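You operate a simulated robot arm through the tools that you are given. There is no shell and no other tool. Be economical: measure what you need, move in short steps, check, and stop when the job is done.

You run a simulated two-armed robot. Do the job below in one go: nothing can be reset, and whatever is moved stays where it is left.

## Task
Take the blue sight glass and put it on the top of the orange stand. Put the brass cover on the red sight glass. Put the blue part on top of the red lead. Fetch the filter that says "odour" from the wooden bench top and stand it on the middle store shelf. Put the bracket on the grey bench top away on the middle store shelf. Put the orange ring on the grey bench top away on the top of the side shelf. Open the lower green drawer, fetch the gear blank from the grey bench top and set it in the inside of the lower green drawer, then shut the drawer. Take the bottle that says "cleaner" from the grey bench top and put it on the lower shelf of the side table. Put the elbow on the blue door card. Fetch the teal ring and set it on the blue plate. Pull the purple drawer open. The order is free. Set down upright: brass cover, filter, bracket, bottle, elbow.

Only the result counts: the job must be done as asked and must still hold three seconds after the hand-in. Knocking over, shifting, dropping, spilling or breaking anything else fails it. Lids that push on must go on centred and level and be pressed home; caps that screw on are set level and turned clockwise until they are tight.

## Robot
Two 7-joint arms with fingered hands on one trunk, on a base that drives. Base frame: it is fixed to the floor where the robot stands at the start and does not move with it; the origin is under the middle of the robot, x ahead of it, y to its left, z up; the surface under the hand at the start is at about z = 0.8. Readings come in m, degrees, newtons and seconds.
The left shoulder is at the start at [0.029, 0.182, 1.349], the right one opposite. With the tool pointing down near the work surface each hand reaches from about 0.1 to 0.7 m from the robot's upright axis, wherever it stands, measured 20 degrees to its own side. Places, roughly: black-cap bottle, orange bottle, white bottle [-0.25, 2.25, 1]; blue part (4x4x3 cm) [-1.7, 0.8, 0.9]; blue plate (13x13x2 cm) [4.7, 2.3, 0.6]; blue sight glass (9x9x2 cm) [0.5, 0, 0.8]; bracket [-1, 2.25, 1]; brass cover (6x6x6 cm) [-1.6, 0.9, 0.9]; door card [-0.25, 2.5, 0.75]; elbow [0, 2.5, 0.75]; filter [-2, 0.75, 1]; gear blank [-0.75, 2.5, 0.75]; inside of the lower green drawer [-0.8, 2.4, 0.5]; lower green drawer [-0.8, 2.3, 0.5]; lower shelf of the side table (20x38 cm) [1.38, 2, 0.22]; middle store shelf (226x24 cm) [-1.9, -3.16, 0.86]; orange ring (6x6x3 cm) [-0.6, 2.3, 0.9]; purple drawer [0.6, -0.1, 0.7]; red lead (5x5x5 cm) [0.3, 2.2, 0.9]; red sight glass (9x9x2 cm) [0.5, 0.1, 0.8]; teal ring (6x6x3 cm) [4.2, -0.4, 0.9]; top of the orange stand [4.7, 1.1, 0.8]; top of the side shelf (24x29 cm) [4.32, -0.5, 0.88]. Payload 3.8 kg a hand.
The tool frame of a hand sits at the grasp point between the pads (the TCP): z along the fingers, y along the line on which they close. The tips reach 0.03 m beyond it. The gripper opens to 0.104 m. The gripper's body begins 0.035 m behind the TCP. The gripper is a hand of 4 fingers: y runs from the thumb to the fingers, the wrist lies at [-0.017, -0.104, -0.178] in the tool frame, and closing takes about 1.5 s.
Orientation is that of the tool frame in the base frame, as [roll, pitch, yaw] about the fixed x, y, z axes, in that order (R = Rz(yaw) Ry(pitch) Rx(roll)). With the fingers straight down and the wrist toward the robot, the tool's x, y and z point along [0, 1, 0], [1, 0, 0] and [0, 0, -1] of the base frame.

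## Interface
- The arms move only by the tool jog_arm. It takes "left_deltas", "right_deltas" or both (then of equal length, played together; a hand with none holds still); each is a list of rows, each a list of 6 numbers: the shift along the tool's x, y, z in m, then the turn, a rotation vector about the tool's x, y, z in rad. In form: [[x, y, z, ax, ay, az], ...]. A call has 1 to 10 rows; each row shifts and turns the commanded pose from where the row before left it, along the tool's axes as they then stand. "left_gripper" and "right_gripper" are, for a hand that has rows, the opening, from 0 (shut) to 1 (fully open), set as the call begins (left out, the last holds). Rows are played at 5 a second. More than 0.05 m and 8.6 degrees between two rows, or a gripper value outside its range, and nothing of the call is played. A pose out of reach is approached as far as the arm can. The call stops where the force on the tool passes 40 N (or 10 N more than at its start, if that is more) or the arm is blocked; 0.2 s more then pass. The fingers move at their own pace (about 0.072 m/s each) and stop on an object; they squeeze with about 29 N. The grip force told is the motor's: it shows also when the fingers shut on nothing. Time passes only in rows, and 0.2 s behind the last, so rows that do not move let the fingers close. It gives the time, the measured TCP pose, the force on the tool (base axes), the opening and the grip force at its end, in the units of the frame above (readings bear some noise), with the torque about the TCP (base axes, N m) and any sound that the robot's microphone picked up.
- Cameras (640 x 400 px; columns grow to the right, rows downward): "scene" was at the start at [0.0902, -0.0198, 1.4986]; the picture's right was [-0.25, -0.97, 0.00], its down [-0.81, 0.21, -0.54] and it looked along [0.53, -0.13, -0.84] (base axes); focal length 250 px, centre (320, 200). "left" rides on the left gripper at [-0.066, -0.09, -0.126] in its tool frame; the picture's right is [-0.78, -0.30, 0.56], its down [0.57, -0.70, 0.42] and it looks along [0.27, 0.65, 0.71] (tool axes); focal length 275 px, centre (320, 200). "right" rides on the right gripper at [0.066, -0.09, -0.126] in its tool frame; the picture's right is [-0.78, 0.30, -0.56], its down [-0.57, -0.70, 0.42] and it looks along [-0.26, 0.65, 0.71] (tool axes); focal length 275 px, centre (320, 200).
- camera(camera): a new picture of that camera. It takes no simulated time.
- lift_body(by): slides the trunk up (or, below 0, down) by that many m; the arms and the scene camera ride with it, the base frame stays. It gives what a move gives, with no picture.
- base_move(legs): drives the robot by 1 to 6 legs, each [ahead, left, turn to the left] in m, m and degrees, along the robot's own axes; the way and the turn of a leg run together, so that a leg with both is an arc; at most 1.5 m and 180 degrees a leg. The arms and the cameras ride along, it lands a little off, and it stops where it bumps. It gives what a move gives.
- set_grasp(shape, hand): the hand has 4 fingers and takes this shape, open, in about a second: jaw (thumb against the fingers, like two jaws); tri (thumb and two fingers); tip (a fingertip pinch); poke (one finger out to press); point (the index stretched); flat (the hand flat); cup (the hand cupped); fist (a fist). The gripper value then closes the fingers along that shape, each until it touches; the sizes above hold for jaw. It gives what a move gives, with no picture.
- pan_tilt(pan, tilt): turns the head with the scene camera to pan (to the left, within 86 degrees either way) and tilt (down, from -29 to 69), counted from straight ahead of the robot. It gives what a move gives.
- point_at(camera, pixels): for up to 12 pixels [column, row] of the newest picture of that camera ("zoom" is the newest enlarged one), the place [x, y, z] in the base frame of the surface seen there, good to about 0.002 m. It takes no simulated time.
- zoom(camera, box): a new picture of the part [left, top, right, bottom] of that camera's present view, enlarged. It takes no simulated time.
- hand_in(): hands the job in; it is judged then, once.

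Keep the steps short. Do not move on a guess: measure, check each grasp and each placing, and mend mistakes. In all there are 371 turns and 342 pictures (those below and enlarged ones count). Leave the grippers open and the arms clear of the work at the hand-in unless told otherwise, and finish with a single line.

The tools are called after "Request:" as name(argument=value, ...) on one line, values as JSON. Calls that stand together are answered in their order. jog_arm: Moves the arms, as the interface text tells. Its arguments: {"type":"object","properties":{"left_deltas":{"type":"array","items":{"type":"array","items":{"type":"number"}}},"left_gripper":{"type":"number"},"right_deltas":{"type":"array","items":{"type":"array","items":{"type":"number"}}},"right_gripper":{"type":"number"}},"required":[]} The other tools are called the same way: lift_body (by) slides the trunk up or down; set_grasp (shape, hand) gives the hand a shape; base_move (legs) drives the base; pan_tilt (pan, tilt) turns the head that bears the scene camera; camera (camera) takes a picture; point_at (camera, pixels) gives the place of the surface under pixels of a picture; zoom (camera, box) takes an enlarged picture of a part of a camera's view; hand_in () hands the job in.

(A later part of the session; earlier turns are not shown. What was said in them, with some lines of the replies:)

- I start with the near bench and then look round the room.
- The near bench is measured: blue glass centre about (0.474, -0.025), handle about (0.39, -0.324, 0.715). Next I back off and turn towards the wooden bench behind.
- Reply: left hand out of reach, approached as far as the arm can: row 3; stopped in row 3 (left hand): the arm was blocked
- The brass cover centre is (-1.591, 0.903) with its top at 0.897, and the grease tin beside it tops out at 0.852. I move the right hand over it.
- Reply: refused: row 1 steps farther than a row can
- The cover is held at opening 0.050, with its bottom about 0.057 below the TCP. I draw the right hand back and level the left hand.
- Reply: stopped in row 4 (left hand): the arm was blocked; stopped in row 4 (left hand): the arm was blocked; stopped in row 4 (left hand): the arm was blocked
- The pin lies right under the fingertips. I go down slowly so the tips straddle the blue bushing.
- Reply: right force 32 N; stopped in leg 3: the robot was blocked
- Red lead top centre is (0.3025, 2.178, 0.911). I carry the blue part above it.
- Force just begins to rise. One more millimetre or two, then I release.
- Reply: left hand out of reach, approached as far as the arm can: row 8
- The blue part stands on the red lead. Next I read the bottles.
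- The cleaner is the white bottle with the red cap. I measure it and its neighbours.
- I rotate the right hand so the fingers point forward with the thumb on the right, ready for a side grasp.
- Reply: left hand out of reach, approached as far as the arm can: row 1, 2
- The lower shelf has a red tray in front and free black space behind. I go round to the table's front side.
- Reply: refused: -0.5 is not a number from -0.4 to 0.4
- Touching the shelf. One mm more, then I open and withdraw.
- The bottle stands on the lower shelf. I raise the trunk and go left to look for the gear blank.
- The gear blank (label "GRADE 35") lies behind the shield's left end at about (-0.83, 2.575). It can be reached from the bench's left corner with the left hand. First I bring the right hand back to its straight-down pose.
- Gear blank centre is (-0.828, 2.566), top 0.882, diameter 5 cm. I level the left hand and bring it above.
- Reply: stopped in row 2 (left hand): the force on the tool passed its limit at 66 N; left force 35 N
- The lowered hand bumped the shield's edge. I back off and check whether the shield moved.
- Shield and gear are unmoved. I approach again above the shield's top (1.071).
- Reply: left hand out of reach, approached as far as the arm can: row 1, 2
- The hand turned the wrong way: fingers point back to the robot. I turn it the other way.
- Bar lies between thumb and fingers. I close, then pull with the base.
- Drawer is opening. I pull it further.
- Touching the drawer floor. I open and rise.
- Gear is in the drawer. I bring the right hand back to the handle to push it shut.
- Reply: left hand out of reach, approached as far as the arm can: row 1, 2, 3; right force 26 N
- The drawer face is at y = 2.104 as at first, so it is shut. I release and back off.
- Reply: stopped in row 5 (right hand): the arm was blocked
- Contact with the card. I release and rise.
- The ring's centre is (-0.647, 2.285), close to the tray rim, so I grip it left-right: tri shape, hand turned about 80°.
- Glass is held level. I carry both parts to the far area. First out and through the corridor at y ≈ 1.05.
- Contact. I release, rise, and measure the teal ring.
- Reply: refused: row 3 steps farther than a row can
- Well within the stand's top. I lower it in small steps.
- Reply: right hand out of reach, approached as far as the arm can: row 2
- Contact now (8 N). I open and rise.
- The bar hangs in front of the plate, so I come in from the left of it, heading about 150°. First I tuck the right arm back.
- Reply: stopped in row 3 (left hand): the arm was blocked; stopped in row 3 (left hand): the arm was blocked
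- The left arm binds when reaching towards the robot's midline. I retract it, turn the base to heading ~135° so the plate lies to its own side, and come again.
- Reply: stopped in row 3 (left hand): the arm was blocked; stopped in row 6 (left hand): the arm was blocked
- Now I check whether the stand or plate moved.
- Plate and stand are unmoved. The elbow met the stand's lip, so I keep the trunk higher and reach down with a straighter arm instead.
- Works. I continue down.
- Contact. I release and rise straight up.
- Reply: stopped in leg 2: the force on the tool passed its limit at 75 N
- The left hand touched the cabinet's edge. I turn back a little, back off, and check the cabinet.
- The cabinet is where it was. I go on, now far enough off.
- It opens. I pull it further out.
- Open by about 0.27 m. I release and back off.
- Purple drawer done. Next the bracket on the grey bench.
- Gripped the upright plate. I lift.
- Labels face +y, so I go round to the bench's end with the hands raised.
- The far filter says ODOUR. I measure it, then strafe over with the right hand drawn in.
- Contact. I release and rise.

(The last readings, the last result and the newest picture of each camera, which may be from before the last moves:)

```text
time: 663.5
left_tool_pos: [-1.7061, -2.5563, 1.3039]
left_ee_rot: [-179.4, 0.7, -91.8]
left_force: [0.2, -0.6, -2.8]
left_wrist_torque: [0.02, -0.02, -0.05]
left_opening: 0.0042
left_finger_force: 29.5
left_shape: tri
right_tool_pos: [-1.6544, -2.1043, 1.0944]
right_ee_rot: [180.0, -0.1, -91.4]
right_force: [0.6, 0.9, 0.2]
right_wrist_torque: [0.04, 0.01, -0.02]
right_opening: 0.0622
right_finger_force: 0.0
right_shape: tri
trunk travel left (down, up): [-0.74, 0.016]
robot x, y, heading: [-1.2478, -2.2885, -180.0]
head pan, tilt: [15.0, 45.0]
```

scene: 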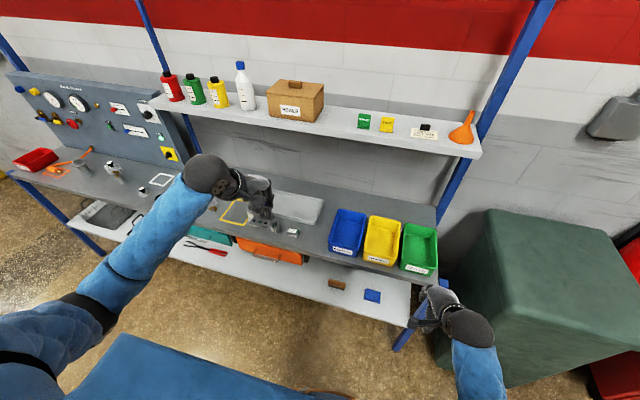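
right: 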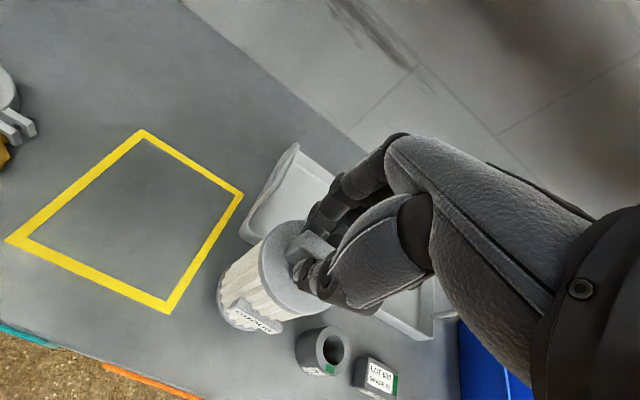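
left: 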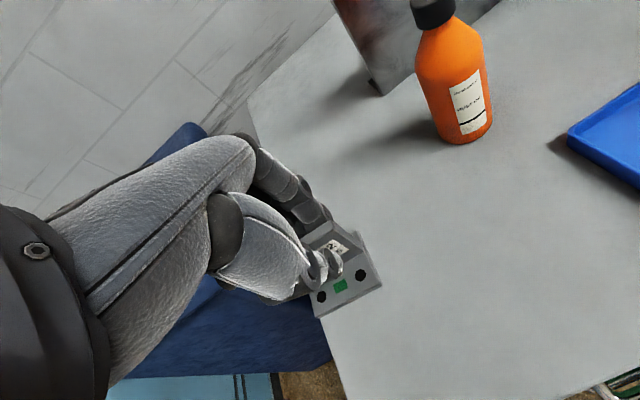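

Request:
jog_arm(right_deltas=[[0, -0.04, 0, 0, 0, 0], [0, -0.04, 0, 0, 0, 0], [0, 0, 0, 0, 0, 0]])

Request:
lift_body(by=-0.18)

Request:
jog_arm(left_deltas=[[-0.008, 0.04, 0, 0, 0, 0], [-0.008, 0.04, 0, 0, 0, 0], [-0.008, 0.04, 0, 0, 0, 0], [0, 0.038, 0, 0, 0, 0], [0, 0, 0.045, 0, 0, 0], [0, 0, 0.045, 0, 0, 0], [0, 0, 0.045, 0, 0, 0], [0, 0, 0.03, 0, 0, 0]])

Request:
camera(camera="left")

Request:
zoom(camera="scene", box=[200, 150, 400, 290])

```text
time: 664.3
left_tool_pos: [-1.7095, -2.5556, 1.304]
left_ee_rot: [-179.4, 0.8, -91.8]
left_force: [0.5, 0.8, -3.5]
left_wrist_torque: [-0.01, -0.01, 0.02]
left_opening: 0.0044
left_finger_force: 29.5
left_shape: tri
right_tool_pos: [-1.5762, -2.1067, 1.0929]
right_ee_rot: [-180.0, -0.1, -91.4]
right_force: [-0.6, -0.5, 0.5]
right_wrist_torque: [0.05, -0.01, 0.02]
right_opening: 0.0621
right_finger_force: 0.1
right_shape: tri
trunk travel left (down, up): [-0.74, 0.016]
robot x, y, heading: [-1.2465, -2.2847, -179.9]
head pan, tilt: [15.0, 45.0]
```

```text
time: 666.3
left_tool_pos: [-1.7067, -2.5559, 1.1243]
left_ee_rot: [-179.4, 0.8, -91.8]
left_force: [0.5, -0.5, -1.8]
left_wrist_torque: [0.02, -0.05, 0.03]
left_opening: 0.0047
left_finger_force: 29.2
left_shape: tri
right_tool_pos: [-1.5743, -2.1062, 0.9151]
right_ee_rot: [179.9, 0.0, -91.6]
right_force: [-0.2, -0.2, 0.0]
right_wrist_torque: [-0.03, 0.0, 0.02]
right_opening: 0.0621
right_finger_force: 0.0
right_shape: tri
trunk travel left (down, up): [-0.56, 0.196]
robot x, y, heading: [-1.2478, -2.2858, -180.3]
head pan, tilt: [15.0, 45.0]
```

```text
time: 668.1
left_tool_pos: [-1.8634, -2.5235, 0.9591]
left_ee_rot: [-179.4, 0.7, -91.8]
left_force: [-0.2, -0.4, -2.4]
left_wrist_torque: [0.0, -0.01, 0.02]
left_opening: 0.0045
left_finger_force: 28.5
left_shape: tri
right_tool_pos: [-1.575, -2.1059, 0.9142]
right_ee_rot: [-179.9, -0.1, -91.3]
right_force: [-0.9, -0.9, 0.1]
right_wrist_torque: [0.0, -0.03, 0.02]
right_opening: 0.0617
right_finger_force: 0.0
right_shape: tri
trunk travel left (down, up): [-0.56, 0.196]
robot x, y, heading: [-1.2495, -2.2884, -179.8]
head pan, tilt: [15.0, 45.0]
```

```text
85 pictures are left
```

left: 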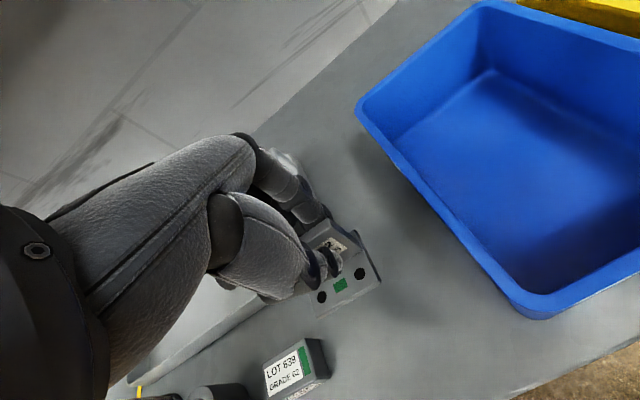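

```text
2.86 times, centred on (300, 220) of scene
```

zoom: 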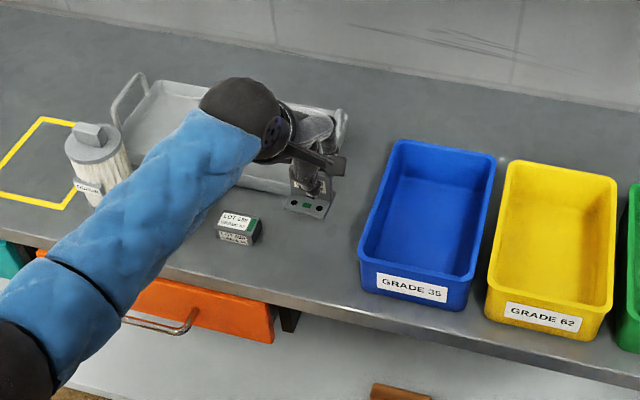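

Request:
jog_arm(left_deltas=[[0, 0, 0.03, 0, 0, 0], [0, 0, 0.017, 0, 0, 0], [0, 0, 0.003, 0, 0, 0]])

Request:
jog_arm(left_deltas=[[0, 0, 0.002, 0, 0, 0], [0, 0, 0.001, 0, 0, 0]])

```text
time: 668.9
left_tool_pos: [-1.8621, -2.5228, 0.9077]
left_ee_rot: [-179.3, 0.8, -91.9]
left_force: [0.0, -0.5, -2.6]
left_wrist_torque: [0.02, 0.02, -0.02]
left_opening: 0.0044
left_finger_force: 28.7
left_shape: tri
right_tool_pos: [-1.5741, -2.1055, 0.9141]
right_ee_rot: [180.0, -0.1, -91.5]
right_force: [0.5, 0.4, 0.0]
right_wrist_torque: [0.0, 0.0, 0.01]
right_opening: 0.0622
right_finger_force: 0.0
right_shape: tri
trunk travel left (down, up): [-0.56, 0.196]
robot x, y, heading: [-1.2496, -2.2873, -180.0]
head pan, tilt: [15.0, 45.0]
```

```text
time: 669.5
left_tool_pos: [-1.862, -2.5241, 0.9052]
left_ee_rot: [-179.5, 0.9, -91.8]
left_force: [0.7, 0.1, 3.6]
left_wrist_torque: [-0.01, 0.06, 0.0]
left_opening: 0.0045
left_finger_force: 28.8
left_shape: tri
right_tool_pos: [-1.5753, -2.105, 0.9148]
right_ee_rot: [-179.9, -0.1, -91.3]
right_force: [0.7, -0.6, -1.0]
right_wrist_torque: [0.05, 0.0, 0.0]
right_opening: 0.0624
right_finger_force: 0.2
right_shape: tri
trunk travel left (down, up): [-0.56, 0.196]
robot x, y, heading: [-1.248, -2.2889, -179.7]
head pan, tilt: [15.0, 45.0]
```

Contact. I release and rise straight up.

Request:
jog_arm(left_deltas=[[0, 0, 0, 0, 0, 0], [0, 0, 0, 0, 0, 0], [0, 0, -0.03, 0, 0, 0], [0, 0, -0.045, 0, 0, 0], [0, 0, -0.045, 0, 0, 0], [0, 0, -0.045, 0, 0, 0], [0, -0.04, 0, 0, 0, 0], [0, -0.04, 0, 0, 0, 0]], left_gripper=0.6)

Request:
base_move(legs=[[-0.35, 0, 0]])

Request:
camera(camera="scene")

Request:
zoom(camera="scene", box=[180, 170, 380, 280])

```text
time: 671.3
left_tool_pos: [-1.7803, -2.5301, 1.0712]
left_ee_rot: [-179.4, 0.8, -91.7]
left_force: [-0.9, -0.7, 0.5]
left_wrist_torque: [0.0, 0.01, -0.01]
left_opening: 0.0622
left_finger_force: 0.1
left_shape: tri
right_tool_pos: [-1.5739, -2.1055, 0.9149]
right_ee_rot: [-180.0, -0.2, -91.5]
right_force: [0.2, 0.3, 0.1]
right_wrist_torque: [0.01, 0.0, 0.03]
right_opening: 0.0621
right_finger_force: 0.0
right_shape: tri
trunk travel left (down, up): [-0.56, 0.196]
robot x, y, heading: [-1.2473, -2.2864, -180.3]
head pan, tilt: [15.0, 45.0]
```

```text
time: 673.6
left_tool_pos: [-1.4271, -2.5301, 1.0713]
left_ee_rot: [-179.4, 0.9, -91.7]
left_force: [0.2, -0.3, 0.8]
left_wrist_torque: [0.0, 0.02, 0.01]
left_opening: 0.0624
left_finger_force: 0.0
left_shape: tri
right_tool_pos: [-1.2217, -2.1057, 0.9152]
right_ee_rot: [180.0, -0.1, -91.3]
right_force: [0.3, -0.1, 0.3]
right_wrist_torque: [0.0, 0.0, -0.01]
right_opening: 0.0621
right_finger_force: 0.1
right_shape: tri
trunk travel left (down, up): [-0.56, 0.196]
robot x, y, heading: [-0.8948, -2.2865, -179.7]
head pan, tilt: [15.0, 45.0]
```

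```text
83 pictures are left
```

scene: 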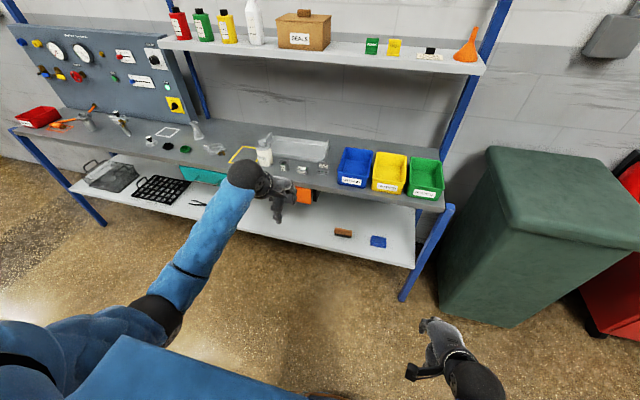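

```text
3.20 times, centred on (280, 225) of scene
```

zoom: 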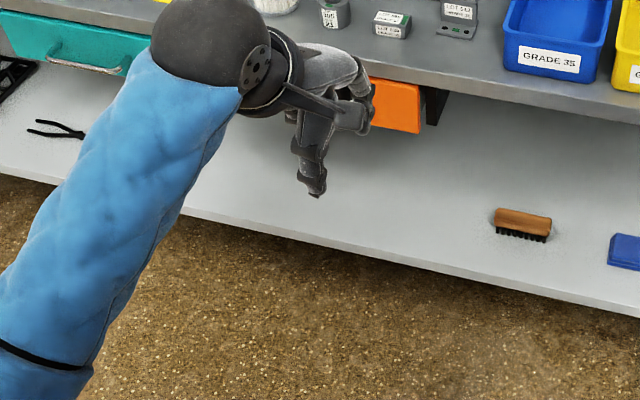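

Request:
zoom(camera="scene", box=[230, 125, 350, 195])

```text
5.33 times, centred on (290, 160) of scene
```

zoom: 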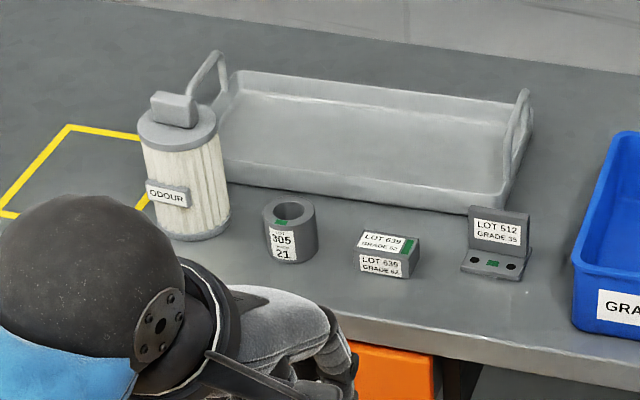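

All placed. I open both hands fully, then hand in.

Request:
jog_arm(left_deltas=[[0, -0.03, 0, 0, 0, 0], [0, 0, 0, 0, 0, 0], [0, 0, 0, 0, 0, 0], [0, 0, 0, 0, 0, 0]], right_deltas=[[0, 0, 0, 0, 0, 0], [0, 0, 0, 0, 0, 0], [0, 0, 0, 0, 0, 0], [0, 0, 0, 0, 0, 0]], left_gripper=1, right_gripper=1)

Request:
hand_in()

```text
time: 674.6
left_tool_pos: [-1.4, -2.5341, 1.0707]
left_ee_rot: [-179.3, 0.8, -91.6]
left_force: [-1.5, 0.1, -0.4]
left_wrist_torque: [-0.02, 0.0, -0.01]
left_opening: 0.1037
left_finger_force: 0.0
left_shape: tri
right_tool_pos: [-1.2235, -2.1054, 0.9146]
right_ee_rot: [-180.0, -0.1, -91.3]
right_force: [0.5, -0.1, 0.0]
right_wrist_torque: [-0.01, 0.03, -0.01]
right_opening: 0.1034
right_finger_force: 0.1
right_shape: tri
trunk travel left (down, up): [-0.56, 0.196]
robot x, y, heading: [-0.8963, -2.2853, -179.9]
head pan, tilt: [15.0, 45.0]
```

```text
The job is handed in.
```

All eleven tasks are done and handed in; I bumped the shield, the cabinet and the green stand (plus a base stop beside the near bench), and re-checks showed no shift in the first three, while the near bench got no dedicated check.
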